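You operate a simulated robot arm through the tools that you are given. There is no shell and no other tool. Be economical: measure what you need, move in short steps, check, and stop when the job is done.

You are at the controls of a simulated two-armed robot. One attempt, no reset.

Task
Clear the winder: reels to the rack, draw bar back, counter to nought.
Fine: leave both clamps open.
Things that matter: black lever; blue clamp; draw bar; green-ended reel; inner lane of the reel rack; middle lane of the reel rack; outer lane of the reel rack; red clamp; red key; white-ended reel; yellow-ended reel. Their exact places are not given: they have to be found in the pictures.

The check looks at the end state, three seconds after you hand in, the way a careful person would. Anything else that was tipped, shoved, dropped, spilled or broken makes it a failure.

Robot
Two 7-joint arms with two-finger parallel grippers on one trunk, on a base that drives. Base frame: it is fixed to the floor where the robot stands at the start and does not move with it; the origin is under the middle of the robot, x ahead of it, y to its left, z up. Readings come in mm, degrees, newtons and seconds.
The left shoulder is at the start at [70, 130, 1187], the right one opposite. With the tool pointing down near the work surface each hand reaches from about 100 to 500 mm from the robot's upright axis, wherever it stands, measured 20 degrees to its own side. Places, roughly: black lever [600, 400, 900]; blue clamp [300, 0, 900]; draw bar [400, 100, 800]; inner lane of the reel rack [500, 500, 800]; middle lane of the reel rack [500, 600, 800]; outer lane of the reel rack [500, 700, 800]; red clamp [300, 300, 900]; red key [700, 100, 900]. Payload 1.57 kg a hand.
The tool frame of a hand sits at the grasp point between the pads (the TCP): z along the fingers, y along the line on which they close. The tips reach 30 mm beyond it. The gripper opens to 80 mm. The fingers are 17 mm wide and 12 mm thick; the gripper's body (40 by 82 mm) begins 80 mm behind the TCP.
Orientation is told as [roll, pitch, yaw] about the base's x, y, z axes, in that order, counted from this pose: with the fingers straight down and closing along the base's y, the tool's x points along the base's -x, its y along +y and its z along -z.

Tools
- The arms move only by the tool servo_tool. It takes "left_moves", "right_moves" or both (then of equal length, played together; a hand with none holds still); each is a list of rows, each an object of numbers (a shift or turn left out is 0, a gripper value left out holds the last): "x", "y", "z": the shift along the base's x, y, z in mm; "ax", "ay", "az": the turn, a rotation vector about the base's x, y, z in rad. In form: [{"x": .., "y": .., "z": .., "ax": .., "ay": .., "az": ..}, ...]. A call has 1 to 8 rows; each row shifts and turns the commanded pose from where the row before left it. "left_hand" and "right_hand" are, for a hand that has rows, the gripper command, from -1 (shut) to 1 (fully open), values between in proportion, set as the call begins (left out, the last holds). Rows are played at 5 a second. More than 50 mm and 8.6 degrees between two rows, or a gripper value outside its range, and nothing of the call is played. Where a pose cannot be reached the arm comes as near as it can. A force on the tool above 40 N (or 10 N above the force at the start of the call, whichever is more), or a blocked arm, ends the call early, and 0.2 s more pass. Each finger travels about 108 mm/s and halts on what it meets, pressing with about 29 N; the grip force reading is that of the motor and also rises with nothing between the fingers. The clock runs only during rows and for 0.2 s after the last one: add rows that do not move to give the fingers time. The reply holds the time, the measured pose of the TCP, the force on the tool along the base axes, the opening and the grip force, in the units named above and with some noise, with the torque about the TCP (base axes, N m) and any sound that the robot's microphone picked up.
- Cameras (640 x 400 px; columns grow to the right, rows downward): "scene" is now at [111.8, 41.2, 1392.2]; the picture's right is [0.56, -0.83, -0.00], its down [-0.65, -0.44, -0.62] and it looks along [0.51, 0.35, -0.78] (base axes); focal length 217 px, centre (320, 200). "left" rides on the left gripper at [72, 7, -122] in its tool frame; the picture's right is [-0.09, 1.00, 0.00], its down [-0.84, -0.08, -0.54] and it looks along [-0.54, -0.05, 0.84] (tool axes); focal length 238 px, centre (320, 200). "right" rides on the right gripper at [72, -7, -122] in its tool frame; the picture's right is [0.09, 1.00, 0.00], its down [-0.84, 0.08, -0.54] and it looks along [-0.54, 0.05, 0.84] (tool axes); focal length 238 px, centre (320, 200).
- camera(camera): a new picture of that camera. The clock stands still meanwhile.
- raise_lower(by): slides the trunk up (or, below 0, down) by that many mm; the arms and the scene camera ride with it, the base frame stays. It gives what a move gives, with no picture.
- drive_base(legs): drives the robot by 1 to 6 legs, each [ahead, left, turn to the left] in mm, mm and degrees, along the robot's own axes; the way and the turn of a leg run together, so that a leg with both is an arc; at most 1500 mm and 180 degrees a leg. The arms and the cameras ride along, it lands a little off, and it stops where it bumps. It gives what a move gives.
- head_to(pan, tilt): turns the head with the scene camera to pan (to the left, within 86 degrees either way) and tilt (down, from -29 to 69), counted from straight ahead of the robot. It gives what a move gives.
- locate(camera, pixels): for up to 12 pixels [column, row] of the newest picture of that camera ("zoom" is the newest enlarged one), the place [x, y, z] in the base frame of the surface seen there, good to about 2 mm. The clock stands still meanwhile.
- close_up(camera, box): a new picture of the part [left, top, right, bottom] of that camera's present view, enlarged. The clock stands still meanwhile.
- hand_in(): hands the job in; it is judged then, once.

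Keep the steps short. Do not move on a guess: measure, check each grasp and each placing, and mend mistakes. In all there are 80 turns and 78 pictures (those below and enlarged ones count). Leave the grippers open and the arms clear of the work at the hand-in unless told otherwise, and finish with a single line.

The tools are called after "Call:" as a command line: name --argument value ..., lists and objects as JSON in quotes. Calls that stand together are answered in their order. servo_tool: Moves the arms, as the interface text tells. Its arguments: {"type":"object","properties":{"left_moves":{"type":"array","items":{"type":"object","properties":{"x":{"type":"number"},"y":{"type":"number"},"z":{"type":"number"},"ax":{"type":"number"},"ay":{"type":"number"},"az":{"type":"number"}}}},"left_hand":{"type":"number"},"right_moves":{"type":"array","items":{"type":"object","properties":{"x":{"type":"number"},"y":{"type":"number"},"z":{"type":"number"},"ax":{"type":"number"},"ay":{"type":"number"},"az":{"type":"number"}}}},"right_hand":{"type":"number"}},"required":[]} The other tools are called the same way: raise_lower (by) slides the trunk up or down; drive_base (legs) drives the base; head_to (pan, tilt) turns the head that bears the scene camera; camera (camera) takes a picture; locate (camera, pixels) gives the place of the surface under pixels of a picture; close_up (camera, box) takes an enlarged picture of a part of a camera's view; hand_in () hands the job in.

At the start:

```text
t: 0.0
left_tool_pos: [213.5, 249.4, 1221.9]
left_tool_rot: [0.1, -0.1, 0.0]
left_force: [-0.2, 0.1, 0.2]
left_torque: [0.0, 0.01, 0.01]
left_width: 79.8
left_grasp_force: 0.1
right_tool_pos: [225.9, 18.4, 1164.1]
right_tool_rot: [0.1, 0.1, -0.1]
right_force: [0.4, 0.0, 0.6]
right_torque: [0.0, 0.0, -0.01]
right_width: 80.0
right_grasp_force: 0.1
trunk travel left (down, up): [-825.0, 115.0]
robot x, y, heading: [-0.7, -1.5, 0.0]
head pan, tilt: [34.1, 51.7]
```

scene: 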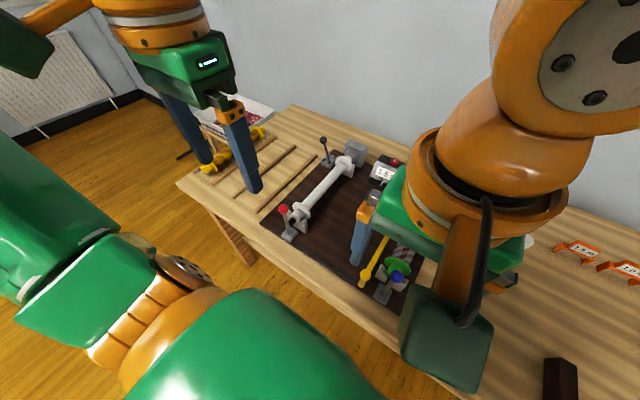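
right: 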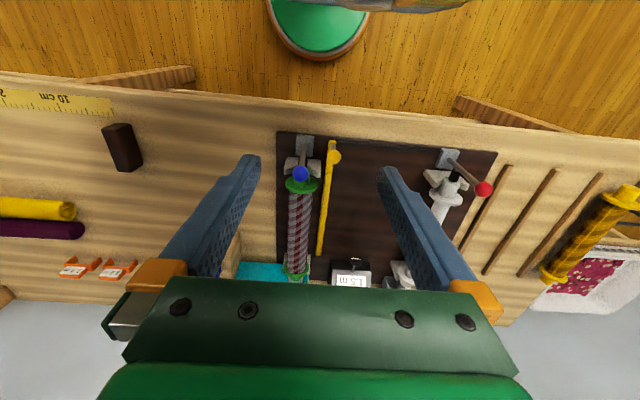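
left: 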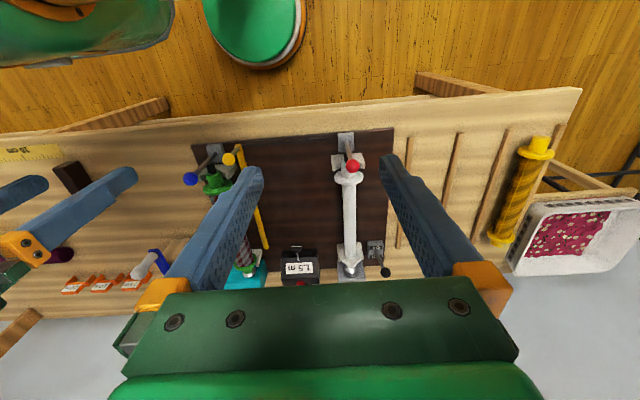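

I see a dark board with a green-ended reel by the blue clamp, a white-ended reel by the red clamp, a yellow bar between them, a counter, and the rack at left with the yellow-ended reel. I'll take enlarged views first.

Call:
close_up --camera "left" --box '[180, 120, 420, 290]'

Call:
close_up --camera "left" --box '[380, 80, 640, 290]'

Call:
close_up --camera "right" --box '[220, 110, 520, 300]'

```text
2.35 times, centred on (300, 205) of left
```

zoom: 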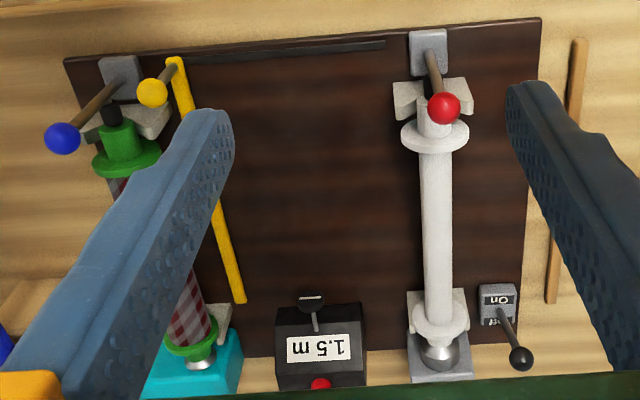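

```text
1.90 times, centred on (510, 185) of left
```

zoom: 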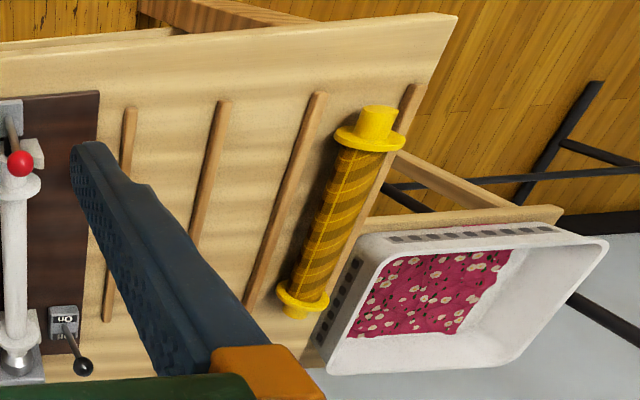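

```text
2.11 times, centred on (370, 205) of right
```

zoom: 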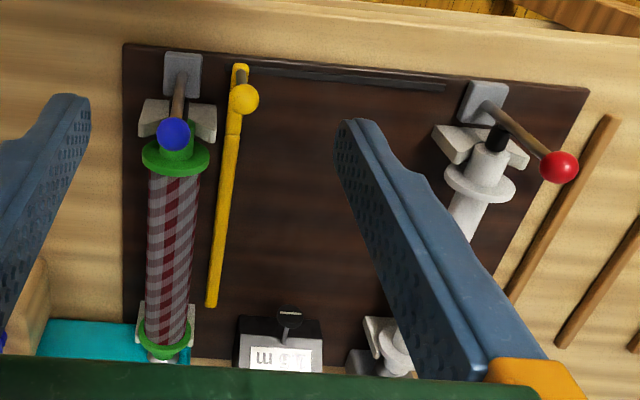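

The yellow-ended reel already lies in the lane between the third and fourth rails. The arms block the scene camera, so I'll move the right hand to the right and the left hand further left, then look again.

Call:
servo_tool --right_moves '[{"y": -45}, {"y": -45}, {"y": -45}, {"y": -45}, {"y": -45}, {"y": -45}]' --left_moves '[{"y": 40, "x": -20}, {"y": 40, "x": -20}, {"y": 40, "x": -20}, {"y": 40, "x": -20}, {"x": -20}, {"x": -20}]'

Call:
head_to --pan 20 --tilt 50

Call:
camera --camera "scene"

```text
t: 1.4
left_tool_pos: [129.1, 334.8, 1172.7]
left_tool_rot: [0.1, -0.3, 0.2]
left_force: [-1.1, 1.1, -0.9]
left_torque: [0.06, 0.04, -0.02]
left_width: 80.0
left_grasp_force: 0.0
left hand out of reach, approached as far as the arm can: row 2, 3, 4, 5, 6
right_tool_pos: [225.3, -253.2, 1163.8]
right_tool_rot: [0.3, -0.1, 0.2]
right_force: [-0.3, -0.2, -0.3]
right_torque: [0.04, -0.02, 0.0]
right_width: 80.0
right_grasp_force: 0.1
trunk travel left (down, up): [-825.0, 115.0]
robot x, y, heading: [1.7, -0.9, -0.3]
head pan, tilt: [34.1, 51.7]
```

```text
t: 2.2
left_tool_pos: [132.6, 336.7, 1174.1]
left_tool_rot: [0.1, -0.1, 0.1]
left_force: [0.7, 0.6, -0.4]
left_torque: [0.0, -0.01, -0.03]
left_width: 80.0
left_grasp_force: 0.0
right_tool_pos: [227.0, -249.4, 1163.9]
right_tool_rot: [0.0, 0.0, -0.1]
right_force: [-0.5, 0.5, 0.3]
right_torque: [0.03, 0.0, -0.01]
right_width: 80.0
right_grasp_force: 0.1
trunk travel left (down, up): [-825.0, 115.0]
robot x, y, heading: [-0.5, 0.5, 0.0]
head pan, tilt: [20.0, 50.0]
```

```text
71 pictures are left
```

scene: 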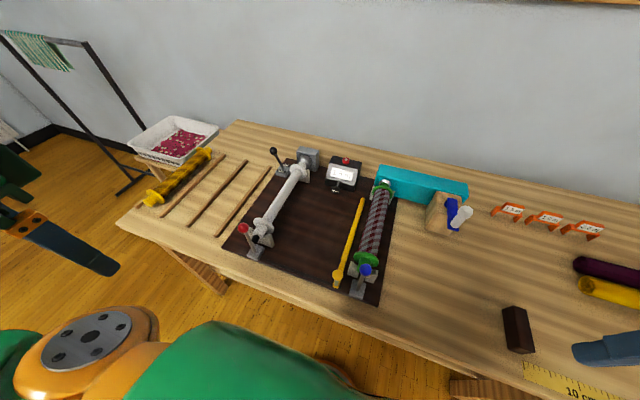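

Good clear view now. I'll enlarge the winder and its parts.

Call:
close_up --camera "scene" --box '[220, 140, 340, 270]'

Call:
locate --camera "zoom" --pixels '[[320, 200]]'

Call:
close_up --camera "scene" --box '[310, 145, 480, 300]'

```text
3.08 times, centred on (280, 205) of scene
```

zoom: 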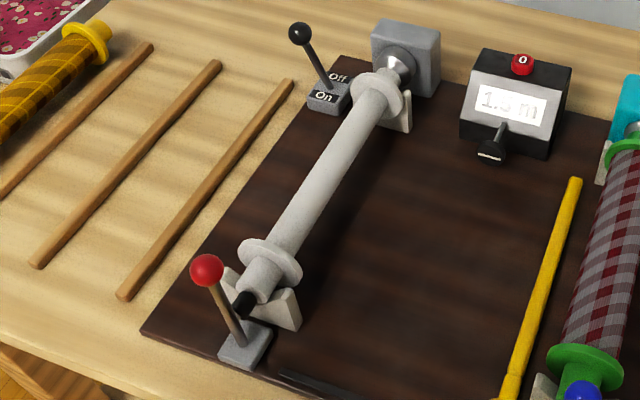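

```text
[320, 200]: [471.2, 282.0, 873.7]
```

```text
2.58 times, centred on (395, 222) of scene
```

zoom: 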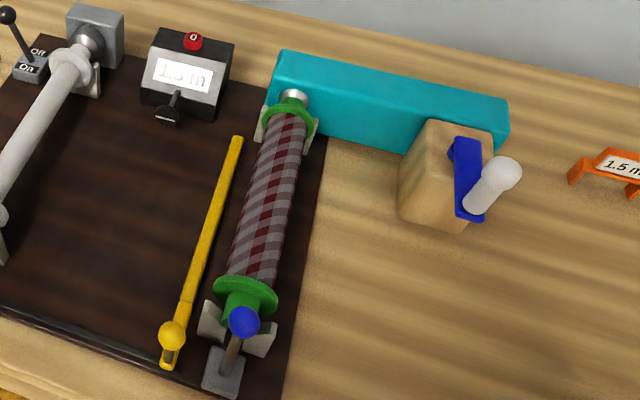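

Next I'll measure the main points on the green side from this enlarged view.

Call:
locate --camera "zoom" --pixels '[[244, 322], [222, 372], [234, 347], [258, 346], [245, 289], [287, 118], [265, 195], [172, 335], [168, 360], [237, 140], [193, 41], [165, 115]]'

Call:
close_up --camera "scene" --box '[225, 205, 385, 305]'

Call:
locate --camera "zoom" --pixels '[[75, 95], [115, 200], [100, 150], [148, 120], [165, 85], [162, 160], [200, 205], [400, 290], [440, 290], [530, 345], [510, 300], [600, 370]]'

```text
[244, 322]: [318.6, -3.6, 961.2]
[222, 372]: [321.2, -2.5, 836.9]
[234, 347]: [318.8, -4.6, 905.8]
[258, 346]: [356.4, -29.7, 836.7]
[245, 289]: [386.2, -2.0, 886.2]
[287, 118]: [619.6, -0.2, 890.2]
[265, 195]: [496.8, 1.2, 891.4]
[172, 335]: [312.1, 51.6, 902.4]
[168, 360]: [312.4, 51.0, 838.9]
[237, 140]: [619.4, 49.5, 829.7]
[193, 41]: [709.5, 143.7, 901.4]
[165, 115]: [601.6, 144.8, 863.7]
```

```text
4.00 times, centred on (305, 255) of scene
```

zoom: 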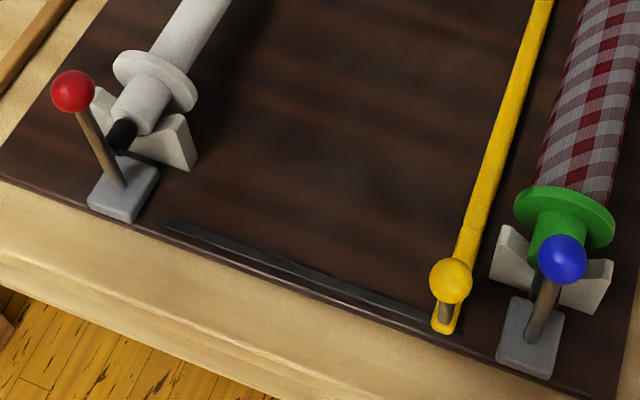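

```text
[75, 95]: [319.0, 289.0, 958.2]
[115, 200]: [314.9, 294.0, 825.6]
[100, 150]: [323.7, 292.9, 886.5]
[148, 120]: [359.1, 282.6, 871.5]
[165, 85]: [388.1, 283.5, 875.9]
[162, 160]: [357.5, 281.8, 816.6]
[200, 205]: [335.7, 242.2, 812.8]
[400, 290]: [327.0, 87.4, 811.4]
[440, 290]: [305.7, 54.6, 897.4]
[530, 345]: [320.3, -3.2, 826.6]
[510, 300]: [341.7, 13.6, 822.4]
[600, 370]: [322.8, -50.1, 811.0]
```

Both levers stand upright (ball z≈960 over pivot z≈827) with their plugs in the reels. Next I'll measure the rack and the white reel's far end.

Call:
close_up --camera "scene" --box '[130, 140, 290, 240]'

Call:
locate --camera "zoom" --pixels '[[360, 60], [130, 285], [465, 85], [235, 340], [550, 115], [360, 375], [315, 45], [85, 240], [190, 140], [300, 250], [130, 220], [500, 200]]'

Call:
close_up --camera "scene" --box '[255, 135, 375, 205]'

Call:
locate --camera "zoom" --pixels '[[96, 88], [130, 165], [160, 188], [255, 190], [280, 165], [300, 160], [360, 90], [485, 138], [478, 130], [455, 260], [430, 205], [60, 310]]'

```text
4.00 times, centred on (210, 190) of scene
```

zoom: 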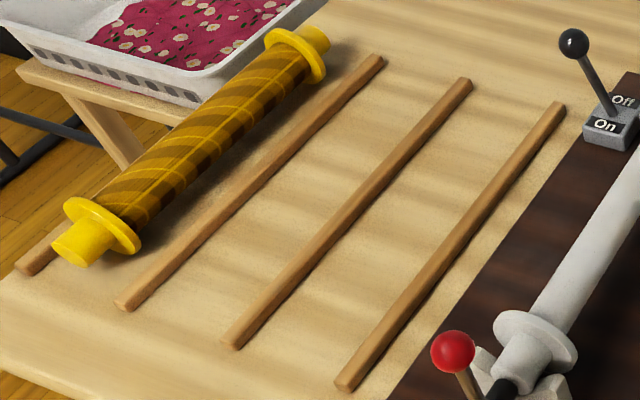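

```text
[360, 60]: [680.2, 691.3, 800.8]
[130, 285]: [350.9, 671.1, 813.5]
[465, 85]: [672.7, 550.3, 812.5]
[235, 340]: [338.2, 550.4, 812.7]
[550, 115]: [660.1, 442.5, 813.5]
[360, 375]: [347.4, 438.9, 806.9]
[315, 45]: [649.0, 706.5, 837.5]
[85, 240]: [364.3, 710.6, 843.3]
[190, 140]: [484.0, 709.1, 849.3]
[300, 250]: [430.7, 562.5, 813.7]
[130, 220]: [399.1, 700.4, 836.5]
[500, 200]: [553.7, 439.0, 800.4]
```

```text
5.33 times, centred on (315, 170) of scene
```

zoom: 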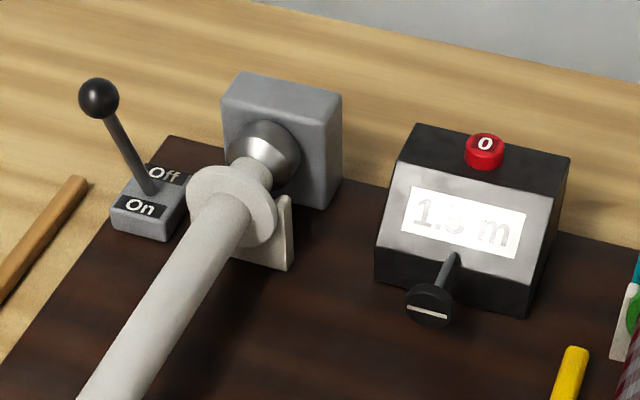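

```text
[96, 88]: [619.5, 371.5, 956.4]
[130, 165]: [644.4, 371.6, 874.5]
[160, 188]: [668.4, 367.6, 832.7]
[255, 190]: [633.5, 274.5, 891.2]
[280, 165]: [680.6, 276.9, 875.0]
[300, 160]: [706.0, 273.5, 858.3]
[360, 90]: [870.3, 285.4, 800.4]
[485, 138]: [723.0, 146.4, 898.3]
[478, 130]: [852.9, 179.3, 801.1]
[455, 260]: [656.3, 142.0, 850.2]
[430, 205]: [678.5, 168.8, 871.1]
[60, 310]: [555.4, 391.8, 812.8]
```

The black lever leans toward the robot, which is its "On" side. The lever balls are at red [319,289,958] and blue [319,-4,961]. I'll bring the left hand above the red ball first.

Call:
servo_tool --left_moves '[{"x": 31, "y": -8, "z": -22}, {"x": 31, "y": -8, "z": -22}, {"x": 31, "y": -8, "z": -22}, {"x": 31, "y": -8, "z": -22}, {"x": 31, "y": -8, "z": -22}, {"x": 32, "y": -8, "z": -22}, {}]' --left_hand 1

Call:
camera --camera "left"

```text
t: 3.8
left_tool_pos: [319.9, 286.8, 1039.7]
left_tool_rot: [-0.1, -0.1, 0.0]
left_force: [-0.7, 0.4, -1.0]
left_torque: [0.03, -0.01, -0.01]
left_width: 80.2
left_grasp_force: 0.1
right_tool_pos: [226.7, -250.1, 1163.4]
right_tool_rot: [0.0, 0.1, 0.1]
right_force: [-0.4, -0.1, -0.7]
right_torque: [0.03, -0.01, -0.02]
right_width: 80.0
right_grasp_force: 0.0
trunk travel left (down, up): [-825.0, 115.0]
robot x, y, heading: [-0.9, 1.0, 0.2]
head pan, tilt: [20.0, 50.0]
```

```text
65 pictures are left
```

left: 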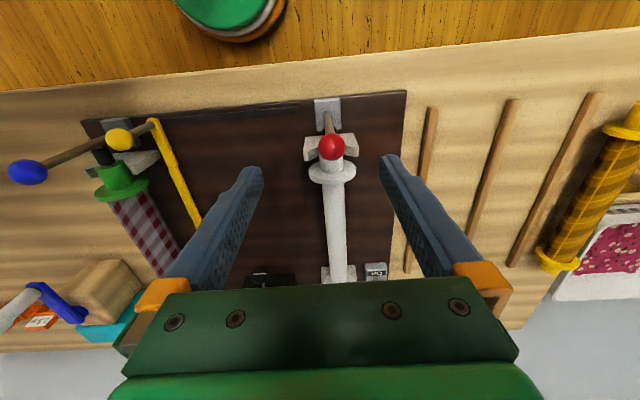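

Call:
locate --camera "left" --pixels '[[332, 147], [329, 122], [327, 108], [300, 70], [335, 220], [430, 120], [510, 110], [593, 105], [238, 10], [410, 265], [470, 225], [515, 255]]'

```text
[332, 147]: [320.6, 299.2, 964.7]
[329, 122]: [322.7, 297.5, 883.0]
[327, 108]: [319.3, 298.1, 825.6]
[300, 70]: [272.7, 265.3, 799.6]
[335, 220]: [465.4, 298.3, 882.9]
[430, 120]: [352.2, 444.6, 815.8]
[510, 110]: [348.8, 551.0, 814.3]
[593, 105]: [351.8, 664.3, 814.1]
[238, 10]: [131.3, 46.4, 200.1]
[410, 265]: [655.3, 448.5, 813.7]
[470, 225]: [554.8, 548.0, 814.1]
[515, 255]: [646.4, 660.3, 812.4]
```

The left camera puts the red ball at y≈299 and the reel axis at y≈298. I'll centre on it, lower to z≈958 and close on the ball.

Call:
servo_tool --left_moves '[{"y": 12, "x": -1, "z": -20}, {"z": -31}, {"z": -31}, {}]'

Call:
servo_tool --left_moves '[{}, {}, {}, {}]' --left_hand -1

```text
t: 4.8
left_tool_pos: [319.2, 301.9, 957.9]
left_tool_rot: [0.1, 0.0, 0.0]
left_force: [-0.3, 0.9, 1.1]
left_torque: [0.01, -0.03, 0.02]
left_width: 80.0
left_grasp_force: 0.0
right_tool_pos: [227.6, -251.2, 1163.8]
right_tool_rot: [0.0, 0.1, 0.0]
right_force: [0.1, -0.2, 0.6]
right_torque: [-0.02, -0.02, -0.02]
right_width: 80.0
right_grasp_force: 0.0
trunk travel left (down, up): [-825.0, 115.0]
robot x, y, heading: [-0.1, -5.9, -0.0]
head pan, tilt: [20.0, 50.0]
```

```text
t: 5.8
left_tool_pos: [318.3, 297.4, 958.3]
left_tool_rot: [0.1, 0.1, 0.0]
left_force: [-5.3, -14.4, -15.6]
left_torque: [-0.2, 0.3, -0.15]
left_width: 25.2
left_grasp_force: 36.3
right_tool_pos: [228.1, -254.7, 1163.5]
right_tool_rot: [0.1, 0.0, 0.0]
right_force: [-0.3, -0.3, -0.8]
right_torque: [0.02, -0.01, 0.01]
right_width: 79.9
right_grasp_force: 0.2
trunk travel left (down, up): [-825.0, 115.0]
robot x, y, heading: [-0.2, 1.4, 0.0]
head pan, tilt: [20.0, 50.0]
```

The ball is held (25 mm wide). Now I'll pull it toward the robot along the arc, a little first.

Call:
servo_tool --left_moves '[{"x": -9, "z": 0}, {"x": -9, "z": -1}, {"x": -9, "z": -2}, {"x": -9, "z": -2}, {}]'

```text
t: 7.0
left_tool_pos: [281.8, 301.2, 953.1]
left_tool_rot: [0.1, 0.1, 0.1]
left_force: [-0.1, -0.8, 0.5]
left_torque: [0.0, 0.0, -0.01]
left_width: 0.3
left_grasp_force: 21.0
right_tool_pos: [228.0, -251.3, 1164.7]
right_tool_rot: [0.1, 0.0, 0.0]
right_force: [0.4, -1.1, 0.2]
right_torque: [0.03, -0.02, 0.02]
right_width: 80.1
right_grasp_force: 0.1
trunk travel left (down, up): [-825.0, 115.0]
robot x, y, heading: [-1.2, 1.4, -0.0]
head pan, tilt: [20.0, 50.0]
```

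The fingers slipped off the ball. I'll check whether the lever moved.

Call:
close_up --camera "scene" --box '[225, 175, 385, 305]'

Call:
camera --camera "left"

```text
3.08 times, centred on (305, 240) of scene
```

zoom: 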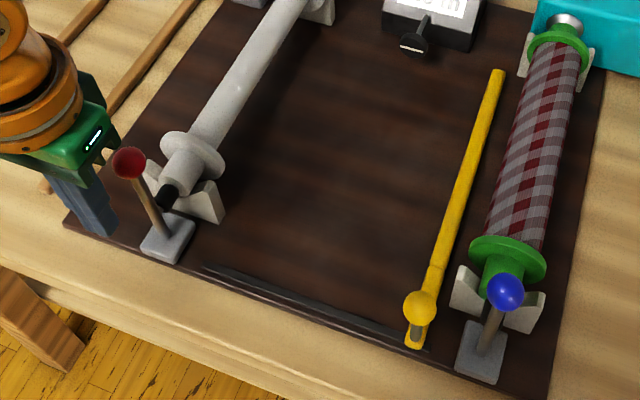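

```text
63 pictures are left
```

left: 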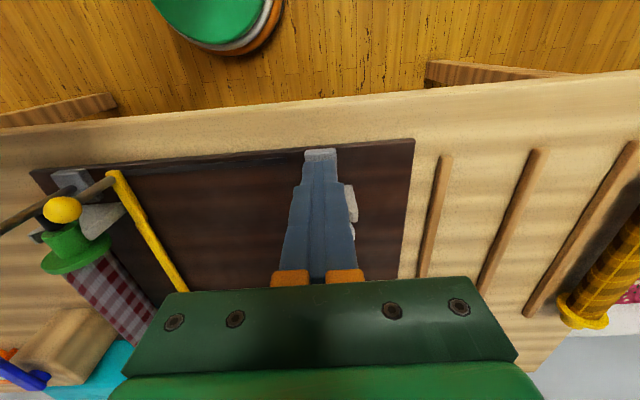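

Call:
locate --camera "zoom" --pixels '[[130, 165], [145, 195], [168, 240], [168, 198], [505, 292], [482, 350]]'

```text
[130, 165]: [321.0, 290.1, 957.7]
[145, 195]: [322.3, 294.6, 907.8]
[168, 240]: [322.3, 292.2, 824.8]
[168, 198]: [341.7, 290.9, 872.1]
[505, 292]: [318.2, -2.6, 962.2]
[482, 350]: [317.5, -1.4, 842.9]
```

The lever didn't move, and its grip needs more force. I'll put the closed fingertips behind the ball (on the reel side, above the hub) and push it toward the robot.

Call:
servo_tool --left_moves '[{"z": 45}, {"z": 20}, {"x": 33, "y": -1}, {"x": 33}, {"z": -35}, {"z": -33}, {}]'

Call:
servo_tool --left_moves '[{"x": -8}, {"x": -8}, {"x": -8, "z": -1}, {"x": -8, "z": -2}, {}]'

Call:
close_up --camera "scene" --box '[225, 175, 385, 305]'

```text
t: 8.6
left_tool_pos: [348.1, 300.9, 946.7]
left_tool_rot: [0.0, 0.1, 0.0]
left_force: [-0.6, -0.3, 0.4]
left_torque: [0.02, 0.02, -0.02]
left_width: 0.0
left_grasp_force: 21.7
right_tool_pos: [228.6, -250.5, 1163.8]
right_tool_rot: [0.1, -0.1, 0.0]
right_force: [-1.0, 0.6, 0.3]
right_torque: [-0.01, 0.0, -0.01]
right_width: 79.9
right_grasp_force: 0.0
trunk travel left (down, up): [-825.0, 115.0]
robot x, y, heading: [0.3, -5.5, 0.1]
head pan, tilt: [20.0, 50.0]
```

```text
t: 9.8
left_tool_pos: [316.6, 298.2, 944.4]
left_tool_rot: [-0.1, -0.1, 0.0]
left_force: [0.0, -0.7, -0.6]
left_torque: [0.03, -0.01, 0.0]
left_width: 0.0
left_grasp_force: 21.5
right_tool_pos: [228.6, -251.1, 1164.5]
right_tool_rot: [0.2, 0.0, 0.0]
right_force: [-0.1, -1.0, -1.0]
right_torque: [0.04, 0.01, 0.0]
right_width: 80.1
right_grasp_force: 0.0
trunk travel left (down, up): [-825.0, 115.0]
robot x, y, heading: [3.6, -2.2, 0.1]
head pan, tilt: [20.0, 50.0]
```

```text
3.08 times, centred on (305, 240) of scene
```

zoom: 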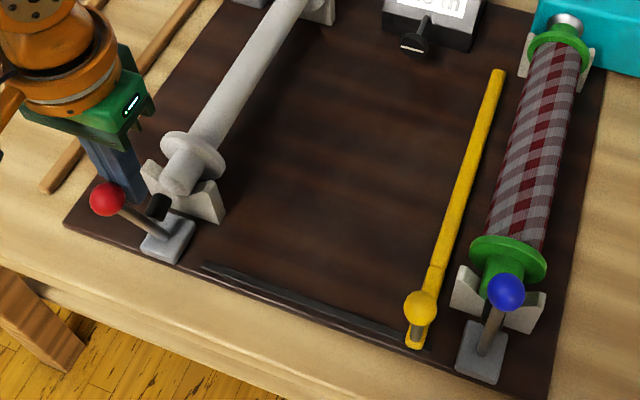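

The lever swung toward the robot and its plug has left the hub. I'll measure the ball and the plug to see how far it opened.

Call:
locate --camera "zoom" --pixels '[[107, 200], [140, 220], [158, 207], [185, 180]]'

```text
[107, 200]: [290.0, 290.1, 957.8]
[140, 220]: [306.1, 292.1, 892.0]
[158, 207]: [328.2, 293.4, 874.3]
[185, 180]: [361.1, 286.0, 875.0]
```

It's about 13° open. I'll push further until it meets its stop.

Call:
servo_tool --left_moves '[{"x": -8, "z": -2}, {"x": -8, "z": -3}, {"x": -8, "z": -4}, {"x": -8, "z": -4}, {}]'

Call:
close_up --camera "scene" --box '[225, 175, 385, 305]'

```text
t: 11.0
left_tool_pos: [284.8, 300.1, 933.5]
left_tool_rot: [0.0, 0.0, 0.0]
left_force: [0.7, 0.4, -0.5]
left_torque: [0.02, 0.02, 0.0]
left_width: 0.0
left_grasp_force: 21.1
right_tool_pos: [227.3, -251.5, 1164.7]
right_tool_rot: [0.1, 0.0, 0.0]
right_force: [-0.4, 0.7, -0.6]
right_torque: [0.01, -0.01, 0.0]
right_width: 79.9
right_grasp_force: 0.0
trunk travel left (down, up): [-825.0, 115.0]
robot x, y, heading: [0.7, -3.1, 0.1]
head pan, tilt: [20.0, 50.0]
```

```text
3.08 times, centred on (305, 240) of scene
```

zoom: 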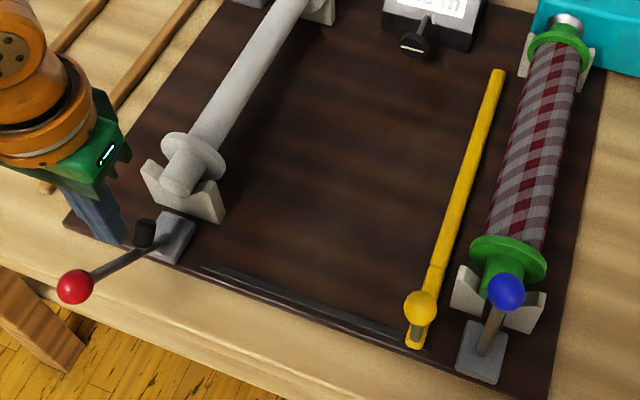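

The red lever has fallen fully open. I'll raise the left hand and do the same with the right hand, closed, at the blue lever.

Call:
servo_tool --left_moves '[{"z": 30}, {"z": 30}, {"z": 30}, {"z": 20}, {}, {}, {}, {}]' --right_moves '[{"x": 17, "y": 36, "z": -22}, {"x": 17, "y": 36, "z": -22}, {"x": 17, "y": 36, "z": -22}, {"x": 17, "y": 36, "z": -22}, {"x": 17, "y": 36, "z": -22}, {"x": 17, "y": 36, "z": -22}, {"x": 17, "y": 32, "z": -22}, {}]' --right_hand -1

Call:
camera --camera "scene"

```text
t: 12.8
left_tool_pos: [283.8, 299.4, 1044.4]
left_tool_rot: [0.0, -0.1, 0.1]
left_force: [0.2, 0.4, 0.1]
left_torque: [0.0, 0.01, 0.01]
left_width: 0.0
left_grasp_force: 21.5
right_tool_pos: [345.7, -2.0, 1011.5]
right_tool_rot: [-0.1, 0.0, -0.1]
right_force: [0.0, -0.4, -0.3]
right_torque: [0.0, -0.02, 0.0]
right_width: 0.0
right_grasp_force: 21.7
trunk travel left (down, up): [-825.0, 115.0]
robot x, y, heading: [0.4, -1.0, 0.1]
head pan, tilt: [20.0, 50.0]
```

```text
60 pictures are left
```

scene: 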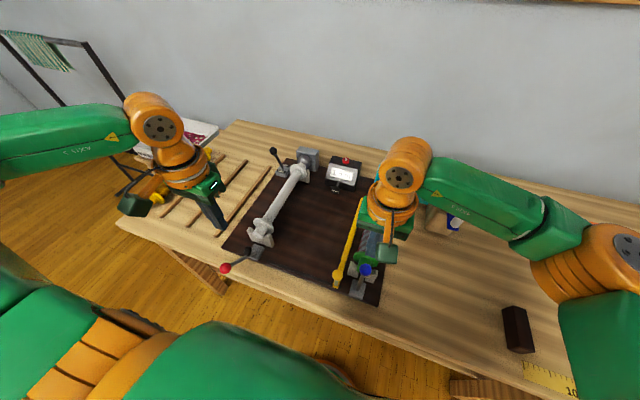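

The right fingers are just behind the blue ball. I'll descend and push toward the robot along the arc.

Call:
servo_tool --right_moves '[{"x": 2, "z": -33}, {"z": -31}, {}]'

Call:
servo_tool --right_moves '[{"x": -8}, {"x": -8}, {"x": -8, "z": -1}, {"x": -8, "z": -2}, {"x": -8, "z": -2}, {"x": -8, "z": -3}, {"x": -8, "z": -4}, {"x": -8, "z": -4}]'

Call:
close_up --camera "scene" --box '[300, 200, 420, 310]'

```text
t: 13.6
left_tool_pos: [282.8, 300.0, 1044.8]
left_tool_rot: [-0.1, 0.0, -0.1]
left_force: [-1.0, 0.7, 0.4]
left_torque: [-0.01, 0.01, -0.01]
left_width: 0.0
left_grasp_force: 21.2
right_tool_pos: [348.2, -1.3, 947.1]
right_tool_rot: [0.2, -0.1, 0.1]
right_force: [-0.4, -0.2, 0.7]
right_torque: [-0.01, 0.0, -0.01]
right_width: 0.3
right_grasp_force: 21.7
trunk travel left (down, up): [-825.0, 115.0]
robot x, y, heading: [-3.6, 1.2, -0.2]
head pan, tilt: [20.0, 50.0]
```

```text
t: 15.4
left_tool_pos: [282.2, 298.7, 1044.7]
left_tool_rot: [-0.1, -0.1, -0.1]
left_force: [-0.6, 0.3, -0.1]
left_torque: [-0.01, 0.02, -0.02]
left_width: 0.2
left_grasp_force: 21.3
right_tool_pos: [282.6, -1.4, 931.5]
right_tool_rot: [0.1, 0.0, 0.0]
right_force: [-0.7, 0.4, 0.4]
right_torque: [-0.01, -0.02, -0.01]
right_width: 0.0
right_grasp_force: 21.5
trunk travel left (down, up): [-825.0, 115.0]
robot x, y, heading: [2.3, -1.8, 0.0]
head pan, tilt: [20.0, 50.0]
```

```text
3.64 times, centred on (360, 255) of scene
```

zoom: 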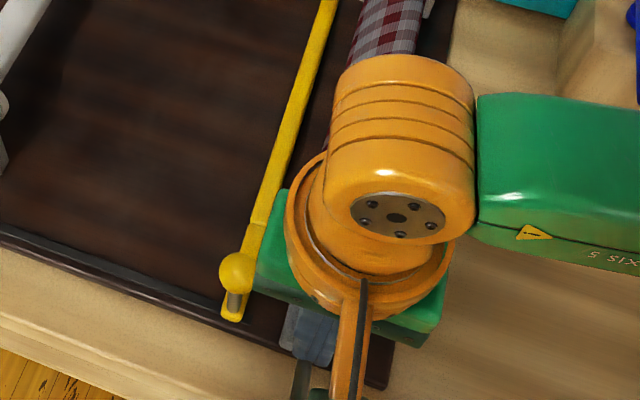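

I'll lift the right hand clear and move it to the right to see the blue lever. I'll also bring the left hand, open, above the draw-bar knob.

Call:
servo_tool --right_moves '[{"z": 40}, {"z": 40}, {"z": 40}, {"y": -45, "z": 20}, {"y": -45, "z": 20}, {"y": -45}, {"y": -45}, {"y": -45}]' --right_hand 1

Call:
close_up --camera "scene" --box '[225, 175, 405, 305]'

Call:
locate --camera "zoom" --pixels '[[413, 272], [408, 300], [405, 295], [215, 233], [380, 305], [430, 255], [450, 300]]'

```text
t: 17.2
left_tool_pos: [282.4, 297.6, 1045.3]
left_tool_rot: [0.0, -0.2, 0.0]
left_force: [-0.8, -0.6, 0.2]
left_torque: [-0.03, 0.0, 0.04]
left_width: 0.2
left_grasp_force: 21.3
right_tool_pos: [284.0, -229.3, 1089.5]
right_tool_rot: [0.2, -0.1, 0.0]
right_force: [-0.4, -0.7, 0.7]
right_torque: [0.02, -0.03, 0.01]
right_width: 80.0
right_grasp_force: 0.1
trunk travel left (down, up): [-825.0, 115.0]
robot x, y, heading: [-0.3, 2.9, -0.3]
head pan, tilt: [20.0, 50.0]
```

```text
3.08 times, centred on (315, 240) of scene
```

zoom: 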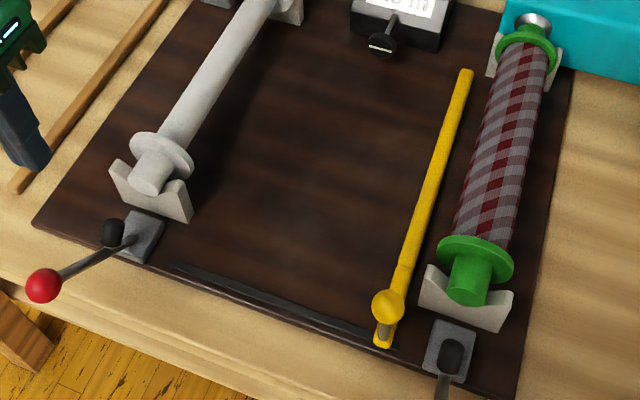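

```text
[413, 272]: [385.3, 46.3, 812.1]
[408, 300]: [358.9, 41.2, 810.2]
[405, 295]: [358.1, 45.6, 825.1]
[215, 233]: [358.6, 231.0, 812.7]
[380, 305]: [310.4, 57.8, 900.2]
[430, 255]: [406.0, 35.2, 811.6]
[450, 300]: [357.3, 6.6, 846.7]
```

Both clamps are open. The draw-bar knob centre is about [314,52,892]. I'll move the left hand over it with a 50 mm opening, so it misses the blue plug, and descend.

Call:
servo_tool --left_moves '[{"x": 6, "y": -41}, {"x": 6, "y": -41}, {"x": 6, "y": -41}, {"x": 6, "y": -41}, {"x": 6, "y": -41}, {"x": 2, "y": -41, "z": -35}, {"z": -35}, {}]' --left_hand 0.25

Call:
camera --camera "left"

Call:
camera --camera "scene"

```text
refused: row 6 steps farther than a row can; nothing moved
```

```text
57 pictures are left
```

left: 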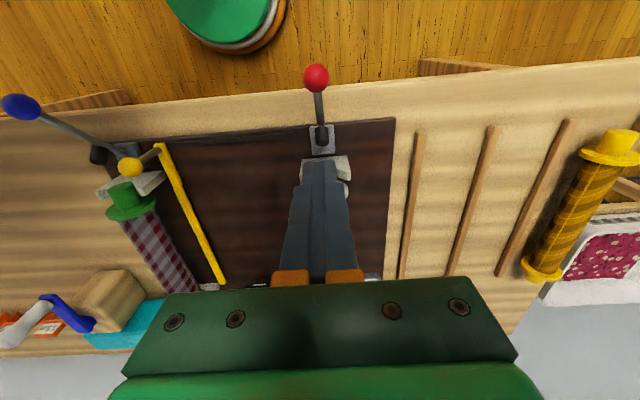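

```text
56 pictures are left
```

scene: 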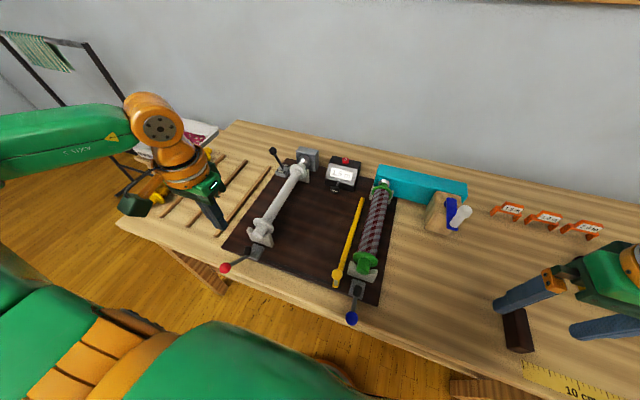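

That row was too long, so I'll repeat it with shorter steps.

Call:
servo_tool --left_moves '[{"x": 6, "y": -41}, {"x": 6, "y": -41}, {"x": 6, "y": -41}, {"x": 6, "y": -41}, {"x": 6, "y": -41}, {"x": 2, "y": -41}, {"z": -35}, {}]' --left_hand 0.25

Call:
camera --camera "left"

Call:
locate --camera "left" --pixels '[[320, 160], [330, 145]]'

```text
t: 19.0
left_tool_pos: [305.6, 91.7, 1011.4]
left_tool_rot: [-0.1, 0.0, -0.1]
left_force: [-0.1, -0.8, 0.3]
left_torque: [0.01, 0.04, 0.02]
left_width: 50.1
left_grasp_force: 0.1
left hand out of reach, approached as far as the arm can: row 6, 7
right_tool_pos: [284.8, -228.0, 1090.1]
right_tool_rot: [0.1, -0.1, 0.0]
right_force: [0.6, 0.4, -0.6]
right_torque: [0.02, 0.0, -0.01]
right_width: 80.1
right_grasp_force: 0.0
trunk travel left (down, up): [-825.0, 115.0]
robot x, y, heading: [-2.6, 0.1, 0.3]
head pan, tilt: [20.0, 50.0]
```

```text
55 pictures are left
```

left: 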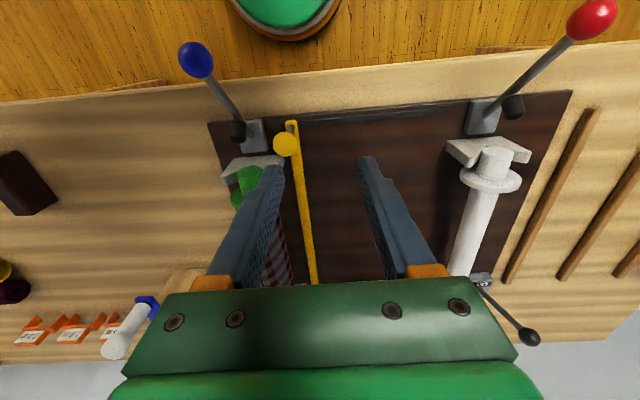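

```text
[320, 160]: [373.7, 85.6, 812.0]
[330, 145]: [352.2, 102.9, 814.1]
```

The left arm can't reach further right from here. Everything is above the work, so I'll drive the base 80 mm to the right.

Call:
drive_base --legs '[[0, -80, 0]]'

Call:
servo_tool --left_moves '[{}, {}]'

```text
t: 20.0
left_tool_pos: [305.7, 15.3, 1011.4]
left_tool_rot: [-0.5, 0.0, -0.1]
left_force: [-0.4, -0.4, 0.6]
left_torque: [-0.02, -0.02, 0.0]
left_width: 50.1
left_grasp_force: 0.1
right_tool_pos: [284.1, -302.5, 1090.6]
right_tool_rot: [-0.2, -0.1, 0.0]
right_force: [0.3, 0.3, -0.6]
right_torque: [-0.07, 0.01, 0.04]
right_width: 80.1
right_grasp_force: 0.0
trunk travel left (down, up): [-825.0, 115.0]
robot x, y, heading: [-0.3, -80.6, 0.0]
head pan, tilt: [20.0, 50.0]
```

```text
t: 20.6
left_tool_pos: [304.7, 12.3, 1011.7]
left_tool_rot: [-0.2, 0.0, 0.0]
left_force: [0.2, 0.4, -0.2]
left_torque: [0.0, 0.0, 0.02]
left_width: 49.7
left_grasp_force: 0.0
right_tool_pos: [284.0, -305.2, 1091.4]
right_tool_rot: [0.0, 0.0, -0.1]
right_force: [-0.1, 0.7, 0.5]
right_torque: [-0.01, 0.02, 0.0]
right_width: 80.0
right_grasp_force: 0.0
trunk travel left (down, up): [-825.0, 115.0]
robot x, y, heading: [1.7, -82.7, 0.1]
head pan, tilt: [20.0, 50.0]
```

Now I'll move the hand to [313, 52] above the knob, at z≈930, and look.

Call:
servo_tool --left_moves '[{"x": 8, "y": 40}, {"z": -40}, {"z": -40}, {}]'

Call:
camera --camera "left"

Call:
locate --camera "left" --pixels '[[320, 160], [320, 130]]'

```text
t: 21.6
left_tool_pos: [314.0, 51.6, 932.1]
left_tool_rot: [-0.2, -0.2, 0.0]
left_force: [0.2, -0.1, 0.4]
left_torque: [0.0, 0.0, 0.02]
left_width: 49.7
left_grasp_force: 0.0
right_tool_pos: [284.5, -306.5, 1089.5]
right_tool_rot: [0.0, -0.1, 0.0]
right_force: [-0.9, -0.1, 0.3]
right_torque: [-0.02, 0.01, 0.0]
right_width: 80.2
right_grasp_force: 0.0
trunk travel left (down, up): [-825.0, 115.0]
robot x, y, heading: [-1.8, -77.5, 0.3]
head pan, tilt: [20.0, 50.0]
```

```text
54 pictures are left
```

left: 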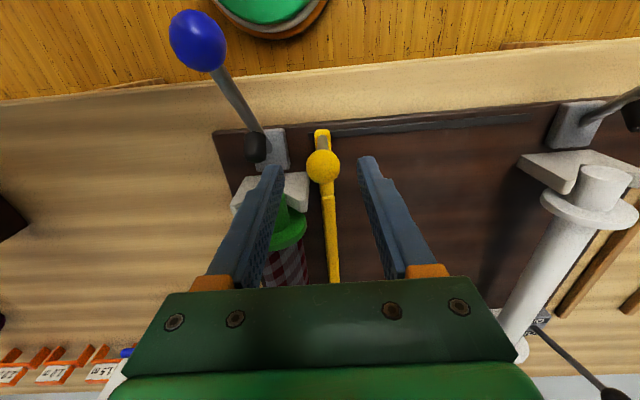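

```text
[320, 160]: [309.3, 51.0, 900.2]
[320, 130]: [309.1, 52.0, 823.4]
```

It's aligned. I'll lower 40 mm and close on the knob.

Call:
servo_tool --left_moves '[{"z": -20}, {"z": -20}, {}]'

Call:
servo_tool --left_moves '[{}, {}, {}]' --left_hand -1

Call:
servo_tool --left_moves '[{"y": 10}, {"y": 15}, {"y": 20}, {"y": 20}, {"y": 20}, {}]'

Call:
close_up --camera "scene" --box '[190, 120, 400, 300]'

```text
t: 22.4
left_tool_pos: [308.2, 66.2, 905.2]
left_tool_rot: [-0.2, 0.0, -0.1]
left_force: [-0.4, 0.4, 0.0]
left_torque: [-0.02, 0.02, -0.03]
left_width: 50.0
left_grasp_force: 0.1
left hand out of reach, approached as far as the arm can: row 1, 2
right_tool_pos: [283.4, -307.2, 1089.2]
right_tool_rot: [0.1, -0.1, 0.0]
right_force: [0.1, -0.3, -0.3]
right_torque: [-0.01, 0.04, 0.0]
right_width: 80.0
right_grasp_force: 0.0
trunk travel left (down, up): [-825.0, 115.0]
robot x, y, heading: [2.9, -80.2, 0.3]
head pan, tilt: [20.0, 50.0]
```

```text
t: 23.2
left_tool_pos: [307.8, 66.0, 905.5]
left_tool_rot: [-0.2, -0.1, 0.0]
left_force: [0.4, 0.4, 0.0]
left_torque: [0.01, -0.05, 0.03]
left_width: 25.3
left_grasp_force: 36.2
right_tool_pos: [283.2, -308.0, 1089.7]
right_tool_rot: [0.0, 0.0, 0.1]
right_force: [-0.1, 0.1, -1.0]
right_torque: [-0.03, 0.02, 0.02]
right_width: 79.8
right_grasp_force: 0.0
trunk travel left (down, up): [-825.0, 115.0]
robot x, y, heading: [1.4, -82.8, 0.0]
head pan, tilt: [20.0, 50.0]
```

```text
t: 24.6
left_tool_pos: [307.6, 152.1, 905.0]
left_tool_rot: [-0.1, -0.1, 0.0]
left_force: [3.4, 0.5, 4.3]
left_torque: [-0.06, -0.31, -0.02]
left_width: 25.4
left_grasp_force: 36.8
right_tool_pos: [283.8, -308.1, 1089.7]
right_tool_rot: [0.0, 0.0, 0.0]
right_force: [-0.2, -0.6, -1.7]
right_torque: [0.03, 0.0, 0.0]
right_width: 80.0
right_grasp_force: 0.0
trunk travel left (down, up): [-825.0, 115.0]
robot x, y, heading: [4.1, -81.3, -0.0]
head pan, tilt: [20.0, 50.0]
```

```text
2.22 times, centred on (295, 210) of scene
```

zoom: 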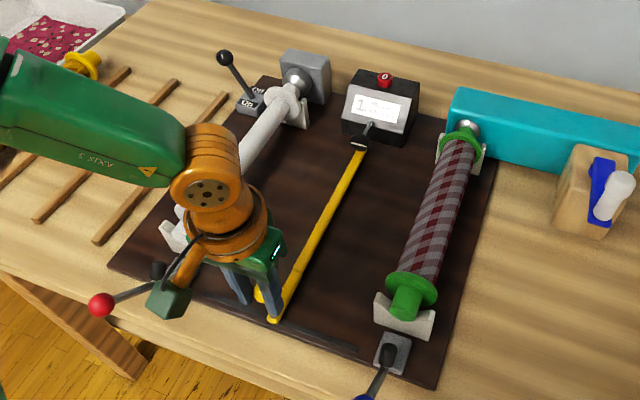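

The bar slides along with the hand at little force. I'll continue to the left end of its slot.

Call:
servo_tool --left_moves '[{"y": 20}, {"y": 20}, {"y": 20}, {"y": 10}, {"y": 6}, {"y": 6}, {"y": 6}, {}]'

Call:
close_up --camera "scene" --box '[190, 120, 400, 300]'

```text
t: 26.4
left_tool_pos: [308.9, 239.1, 906.6]
left_tool_rot: [0.0, 0.1, 0.0]
left_force: [3.4, -1.6, -1.6]
left_torque: [0.02, -0.15, -0.06]
left_width: 25.2
left_grasp_force: 36.9
right_tool_pos: [285.2, -308.5, 1090.0]
right_tool_rot: [0.0, 0.0, 0.0]
right_force: [-0.4, -0.3, 1.0]
right_torque: [0.0, -0.03, -0.01]
right_width: 80.0
right_grasp_force: 0.1
trunk travel left (down, up): [-825.0, 115.0]
robot x, y, heading: [0.5, -78.4, 0.0]
head pan, tilt: [20.0, 50.0]
```

```text
2.22 times, centred on (295, 210) of scene
```

zoom: 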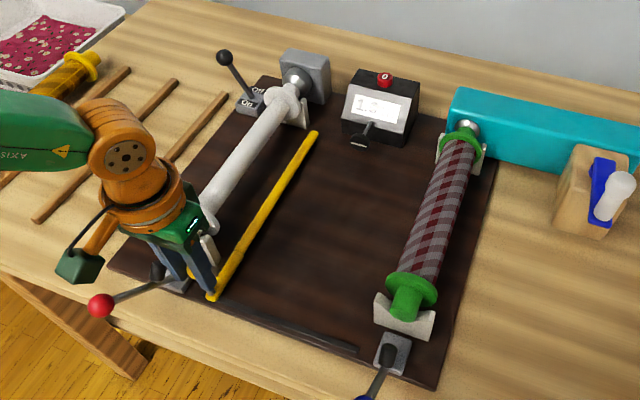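

Call:
servo_tool --left_moves '[{"y": 3}, {"y": 3}, {"y": 3}, {"y": 3}, {}]'

Call:
close_up --camera "scene" --box '[210, 200, 330, 300]'

```text
t: 27.5
left_tool_pos: [309.6, 243.3, 905.8]
left_tool_rot: [-0.5, 0.2, -0.2]
left_force: [2.6, -18.1, -7.2]
left_torque: [-0.51, 0.36, -0.08]
left_width: 25.4
left_grasp_force: 37.1
right_tool_pos: [285.3, -312.6, 1088.0]
right_tool_rot: [0.3, 0.1, -0.3]
right_force: [0.1, -0.8, 1.9]
right_torque: [-0.03, 0.03, 0.01]
right_width: 79.9
right_grasp_force: 0.1
trunk travel left (down, up): [-825.0, 115.0]
robot x, y, heading: [-3.5, -80.8, -0.4]
head pan, tilt: [20.0, 50.0]
stopped in row 5 (left hand): the force on the tool passed its limit at 42 N (the readings are from after the stop); the commanded pose is now the measured one
```

```text
4.00 times, centred on (270, 250) of scene
```

zoom: 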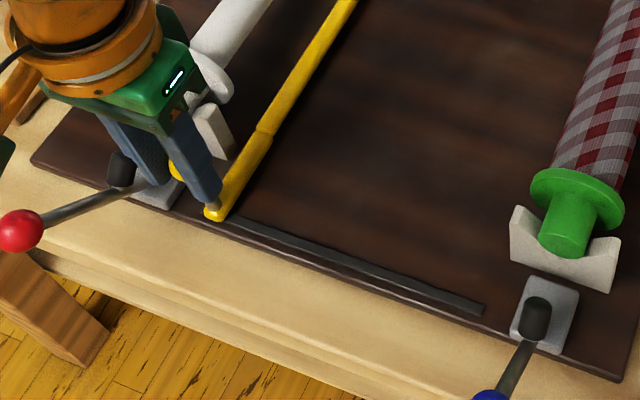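

The bar reached its stop at 42 N, at the left end of the slot. I'll release the knob, rise, and move the hand back.

Call:
servo_tool --left_moves '[{}, {}]' --left_hand 0.1

Call:
servo_tool --left_moves '[{"z": 40}, {"z": 45}, {"z": 45}, {"z": 30}, {}]' --right_moves '[{"z": 10}, {"z": 10}, {"z": 10}, {}, {}]'

Call:
drive_base --legs '[[0, 230, 0], [60, 0, 0]]'

Call:
head_to --pan 20 --tilt 55

Call:
camera --camera "scene"

```text
t: 28.1
left_tool_pos: [305.7, 247.5, 904.9]
left_tool_rot: [-0.4, 0.2, -0.1]
left_force: [0.0, 0.0, 0.2]
left_torque: [-0.04, -0.01, 0.01]
left_width: 44.0
left_grasp_force: 0.1
right_tool_pos: [283.5, -309.8, 1088.7]
right_tool_rot: [0.1, 0.1, -0.2]
right_force: [0.7, -0.5, -0.2]
right_torque: [0.0, 0.03, 0.02]
right_width: 80.0
right_grasp_force: 0.2
trunk travel left (down, up): [-825.0, 115.0]
robot x, y, heading: [1.2, -81.7, -0.1]
head pan, tilt: [20.0, 50.0]
```

```text
t: 29.3
left_tool_pos: [308.1, 247.9, 1065.4]
left_tool_rot: [-0.4, 0.2, -0.1]
left_force: [-0.1, -0.1, 0.2]
left_torque: [0.01, -0.04, 0.01]
left_width: 44.0
left_grasp_force: 0.2
right_tool_pos: [282.6, -310.0, 1121.0]
right_tool_rot: [0.0, 0.0, -0.1]
right_force: [0.1, -0.3, -0.3]
right_torque: [-0.04, 0.03, -0.02]
right_width: 79.8
right_grasp_force: 0.1
trunk travel left (down, up): [-825.0, 115.0]
robot x, y, heading: [-1.8, -78.0, -0.0]
head pan, tilt: [20.0, 50.0]
```

```text
t: 31.6
left_tool_pos: [361.3, 482.4, 1065.4]
left_tool_rot: [-0.4, -0.2, 0.0]
left_force: [-0.2, -0.7, 0.4]
left_torque: [0.02, -0.06, 0.01]
left_width: 44.2
left_grasp_force: 0.1
right_tool_pos: [335.7, -74.4, 1121.4]
right_tool_rot: [0.1, -0.4, -0.1]
right_force: [-0.3, -0.4, 0.1]
right_torque: [-0.02, -0.03, 0.03]
right_width: 80.3
right_grasp_force: 0.0
trunk travel left (down, up): [-825.0, 115.0]
robot x, y, heading: [55.8, 153.5, -0.0]
head pan, tilt: [20.0, 50.0]
```

```text
t: 32.2
left_tool_pos: [365.0, 483.2, 1064.4]
left_tool_rot: [-0.3, 0.2, 0.0]
left_force: [-0.6, -0.1, -0.2]
left_torque: [-0.01, -0.01, -0.02]
left_width: 43.9
left_grasp_force: 0.0
right_tool_pos: [342.5, -75.6, 1119.8]
right_tool_rot: [0.0, -0.1, -0.1]
right_force: [0.5, 0.0, 0.3]
right_torque: [-0.02, -0.02, -0.02]
right_width: 80.1
right_grasp_force: 0.1
trunk travel left (down, up): [-825.0, 115.0]
robot x, y, heading: [57.4, 155.2, 0.1]
head pan, tilt: [20.0, 55.0]
```

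```text
50 pictures are left
```

scene: 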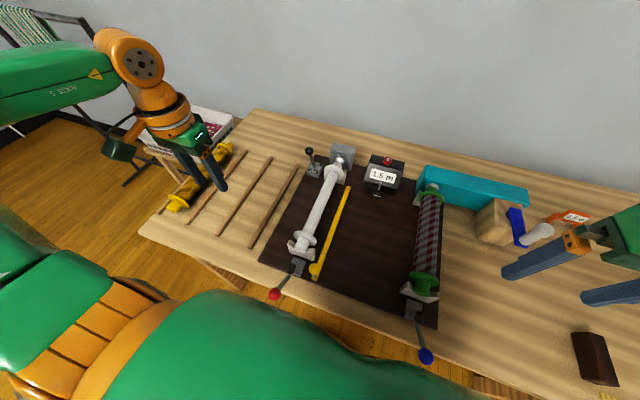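

A close-up of the white reel's far end, the lever and the counter from this new viewpoint.

Call:
close_up --camera "scene" --box '[270, 135, 410, 275]'

Call:
locate --camera "zoom" --pixels '[[225, 45], [255, 65], [280, 55], [250, 110], [215, 200], [185, 275], [170, 320], [230, 240], [110, 30], [370, 75], [345, 140], [305, 150]]'

```text
2.86 times, centred on (340, 205) of scene
```

zoom: 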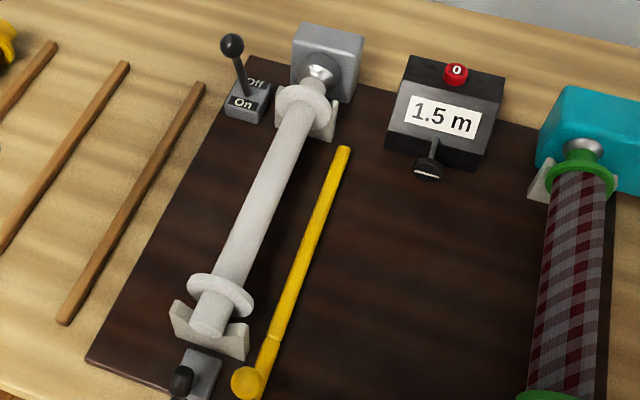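

```text
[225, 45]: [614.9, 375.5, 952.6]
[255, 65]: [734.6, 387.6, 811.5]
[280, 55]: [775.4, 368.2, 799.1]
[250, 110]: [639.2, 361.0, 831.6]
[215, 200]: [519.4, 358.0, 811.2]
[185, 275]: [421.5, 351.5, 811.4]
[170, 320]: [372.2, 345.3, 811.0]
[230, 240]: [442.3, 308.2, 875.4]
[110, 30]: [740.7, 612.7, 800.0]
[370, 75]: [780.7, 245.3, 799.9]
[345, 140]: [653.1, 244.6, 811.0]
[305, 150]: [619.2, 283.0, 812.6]
```

Call:
locate --camera "zoom" --pixels '[[304, 88], [318, 82], [303, 130], [268, 175], [262, 195], [240, 250], [222, 280], [205, 300], [207, 328], [337, 150], [247, 378], [322, 70]]'

```text
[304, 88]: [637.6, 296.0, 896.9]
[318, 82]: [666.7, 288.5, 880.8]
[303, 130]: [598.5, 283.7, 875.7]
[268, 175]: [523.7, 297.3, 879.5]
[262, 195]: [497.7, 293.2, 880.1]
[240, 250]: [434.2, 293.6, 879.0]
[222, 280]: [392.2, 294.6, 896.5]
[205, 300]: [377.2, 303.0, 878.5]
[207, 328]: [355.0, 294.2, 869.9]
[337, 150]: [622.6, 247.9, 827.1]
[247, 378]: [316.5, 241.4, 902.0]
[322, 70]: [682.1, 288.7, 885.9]
```

The white reel runs x≈353–668 with axis y≈297, z≈868, so its middle is about x=510. I'll bring the left hand above [510,298] with a 50 mm opening so it misses the bar.

Call:
servo_tool --left_moves '[{"x": 24, "y": -31, "z": -10}, {"x": 24, "y": -31, "z": -10}, {"x": 24, "y": -31, "z": -10}, {"x": 24, "y": -31, "z": -10}, {"x": 24, "y": -31, "z": -10}, {"x": 25, "y": -30, "z": -14}, {}]' --left_hand 0.25

Call:
camera --camera "left"

Call:
locate --camera "left" --pixels '[[320, 130], [320, 100], [320, 160]]'

```text
t: 33.8
left_tool_pos: [476.5, 324.9, 1009.0]
left_tool_rot: [-0.5, 0.1, 0.0]
left_force: [0.3, -0.3, 0.3]
left_torque: [0.0, 0.02, 0.0]
left_width: 49.8
left_grasp_force: 0.0
left hand out of reach, approached as far as the arm can: row 5, 6
right_tool_pos: [341.3, -73.3, 1119.1]
right_tool_rot: [0.0, -0.1, 0.1]
right_force: [0.2, -0.2, 0.5]
right_torque: [-0.02, -0.05, 0.0]
right_width: 80.0
right_grasp_force: 0.1
trunk travel left (down, up): [-825.0, 115.0]
robot x, y, heading: [56.7, 150.0, 0.1]
head pan, tilt: [20.0, 55.0]
```

```text
48 pictures are left
```

left: 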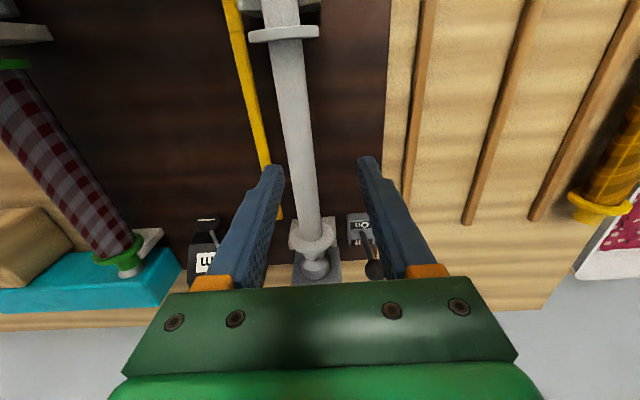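

```text
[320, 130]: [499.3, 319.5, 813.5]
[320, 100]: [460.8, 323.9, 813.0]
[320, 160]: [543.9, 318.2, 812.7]
```

The left arm fell short of this spot. I'll drive 40 mm forward and 70 mm right so the reel lies more to the arm's own side, then retry.

Call:
drive_base --legs '[[40, -70, 0]]'

Call:
servo_tool --left_moves '[{}]'

```text
t: 34.9
left_tool_pos: [513.7, 260.2, 1009.5]
left_tool_rot: [-0.7, 0.1, -0.1]
left_force: [0.3, 0.4, 0.7]
left_torque: [-0.02, -0.03, 0.0]
left_width: 49.9
left_grasp_force: 0.0
right_tool_pos: [379.5, -138.5, 1121.7]
right_tool_rot: [-0.3, -0.2, 0.0]
right_force: [-0.2, 0.6, 0.7]
right_torque: [-0.04, 0.02, -0.02]
right_width: 80.2
right_grasp_force: 0.1
trunk travel left (down, up): [-825.0, 115.0]
robot x, y, heading: [100.8, 85.1, -0.1]
head pan, tilt: [20.0, 55.0]
```

```text
t: 35.3
left_tool_pos: [515.9, 255.4, 1008.9]
left_tool_rot: [-0.5, 0.2, 0.1]
left_force: [0.5, 0.8, 0.6]
left_torque: [-0.01, 0.01, 0.01]
left_width: 50.1
left_grasp_force: 0.1
right_tool_pos: [383.3, -142.7, 1119.9]
right_tool_rot: [0.1, 0.1, 0.0]
right_force: [-0.7, -1.0, 0.2]
right_torque: [-0.02, -0.01, -0.01]
right_width: 79.9
right_grasp_force: 0.0
trunk travel left (down, up): [-825.0, 115.0]
robot x, y, heading: [98.3, 81.2, 0.0]
head pan, tilt: [20.0, 55.0]
```

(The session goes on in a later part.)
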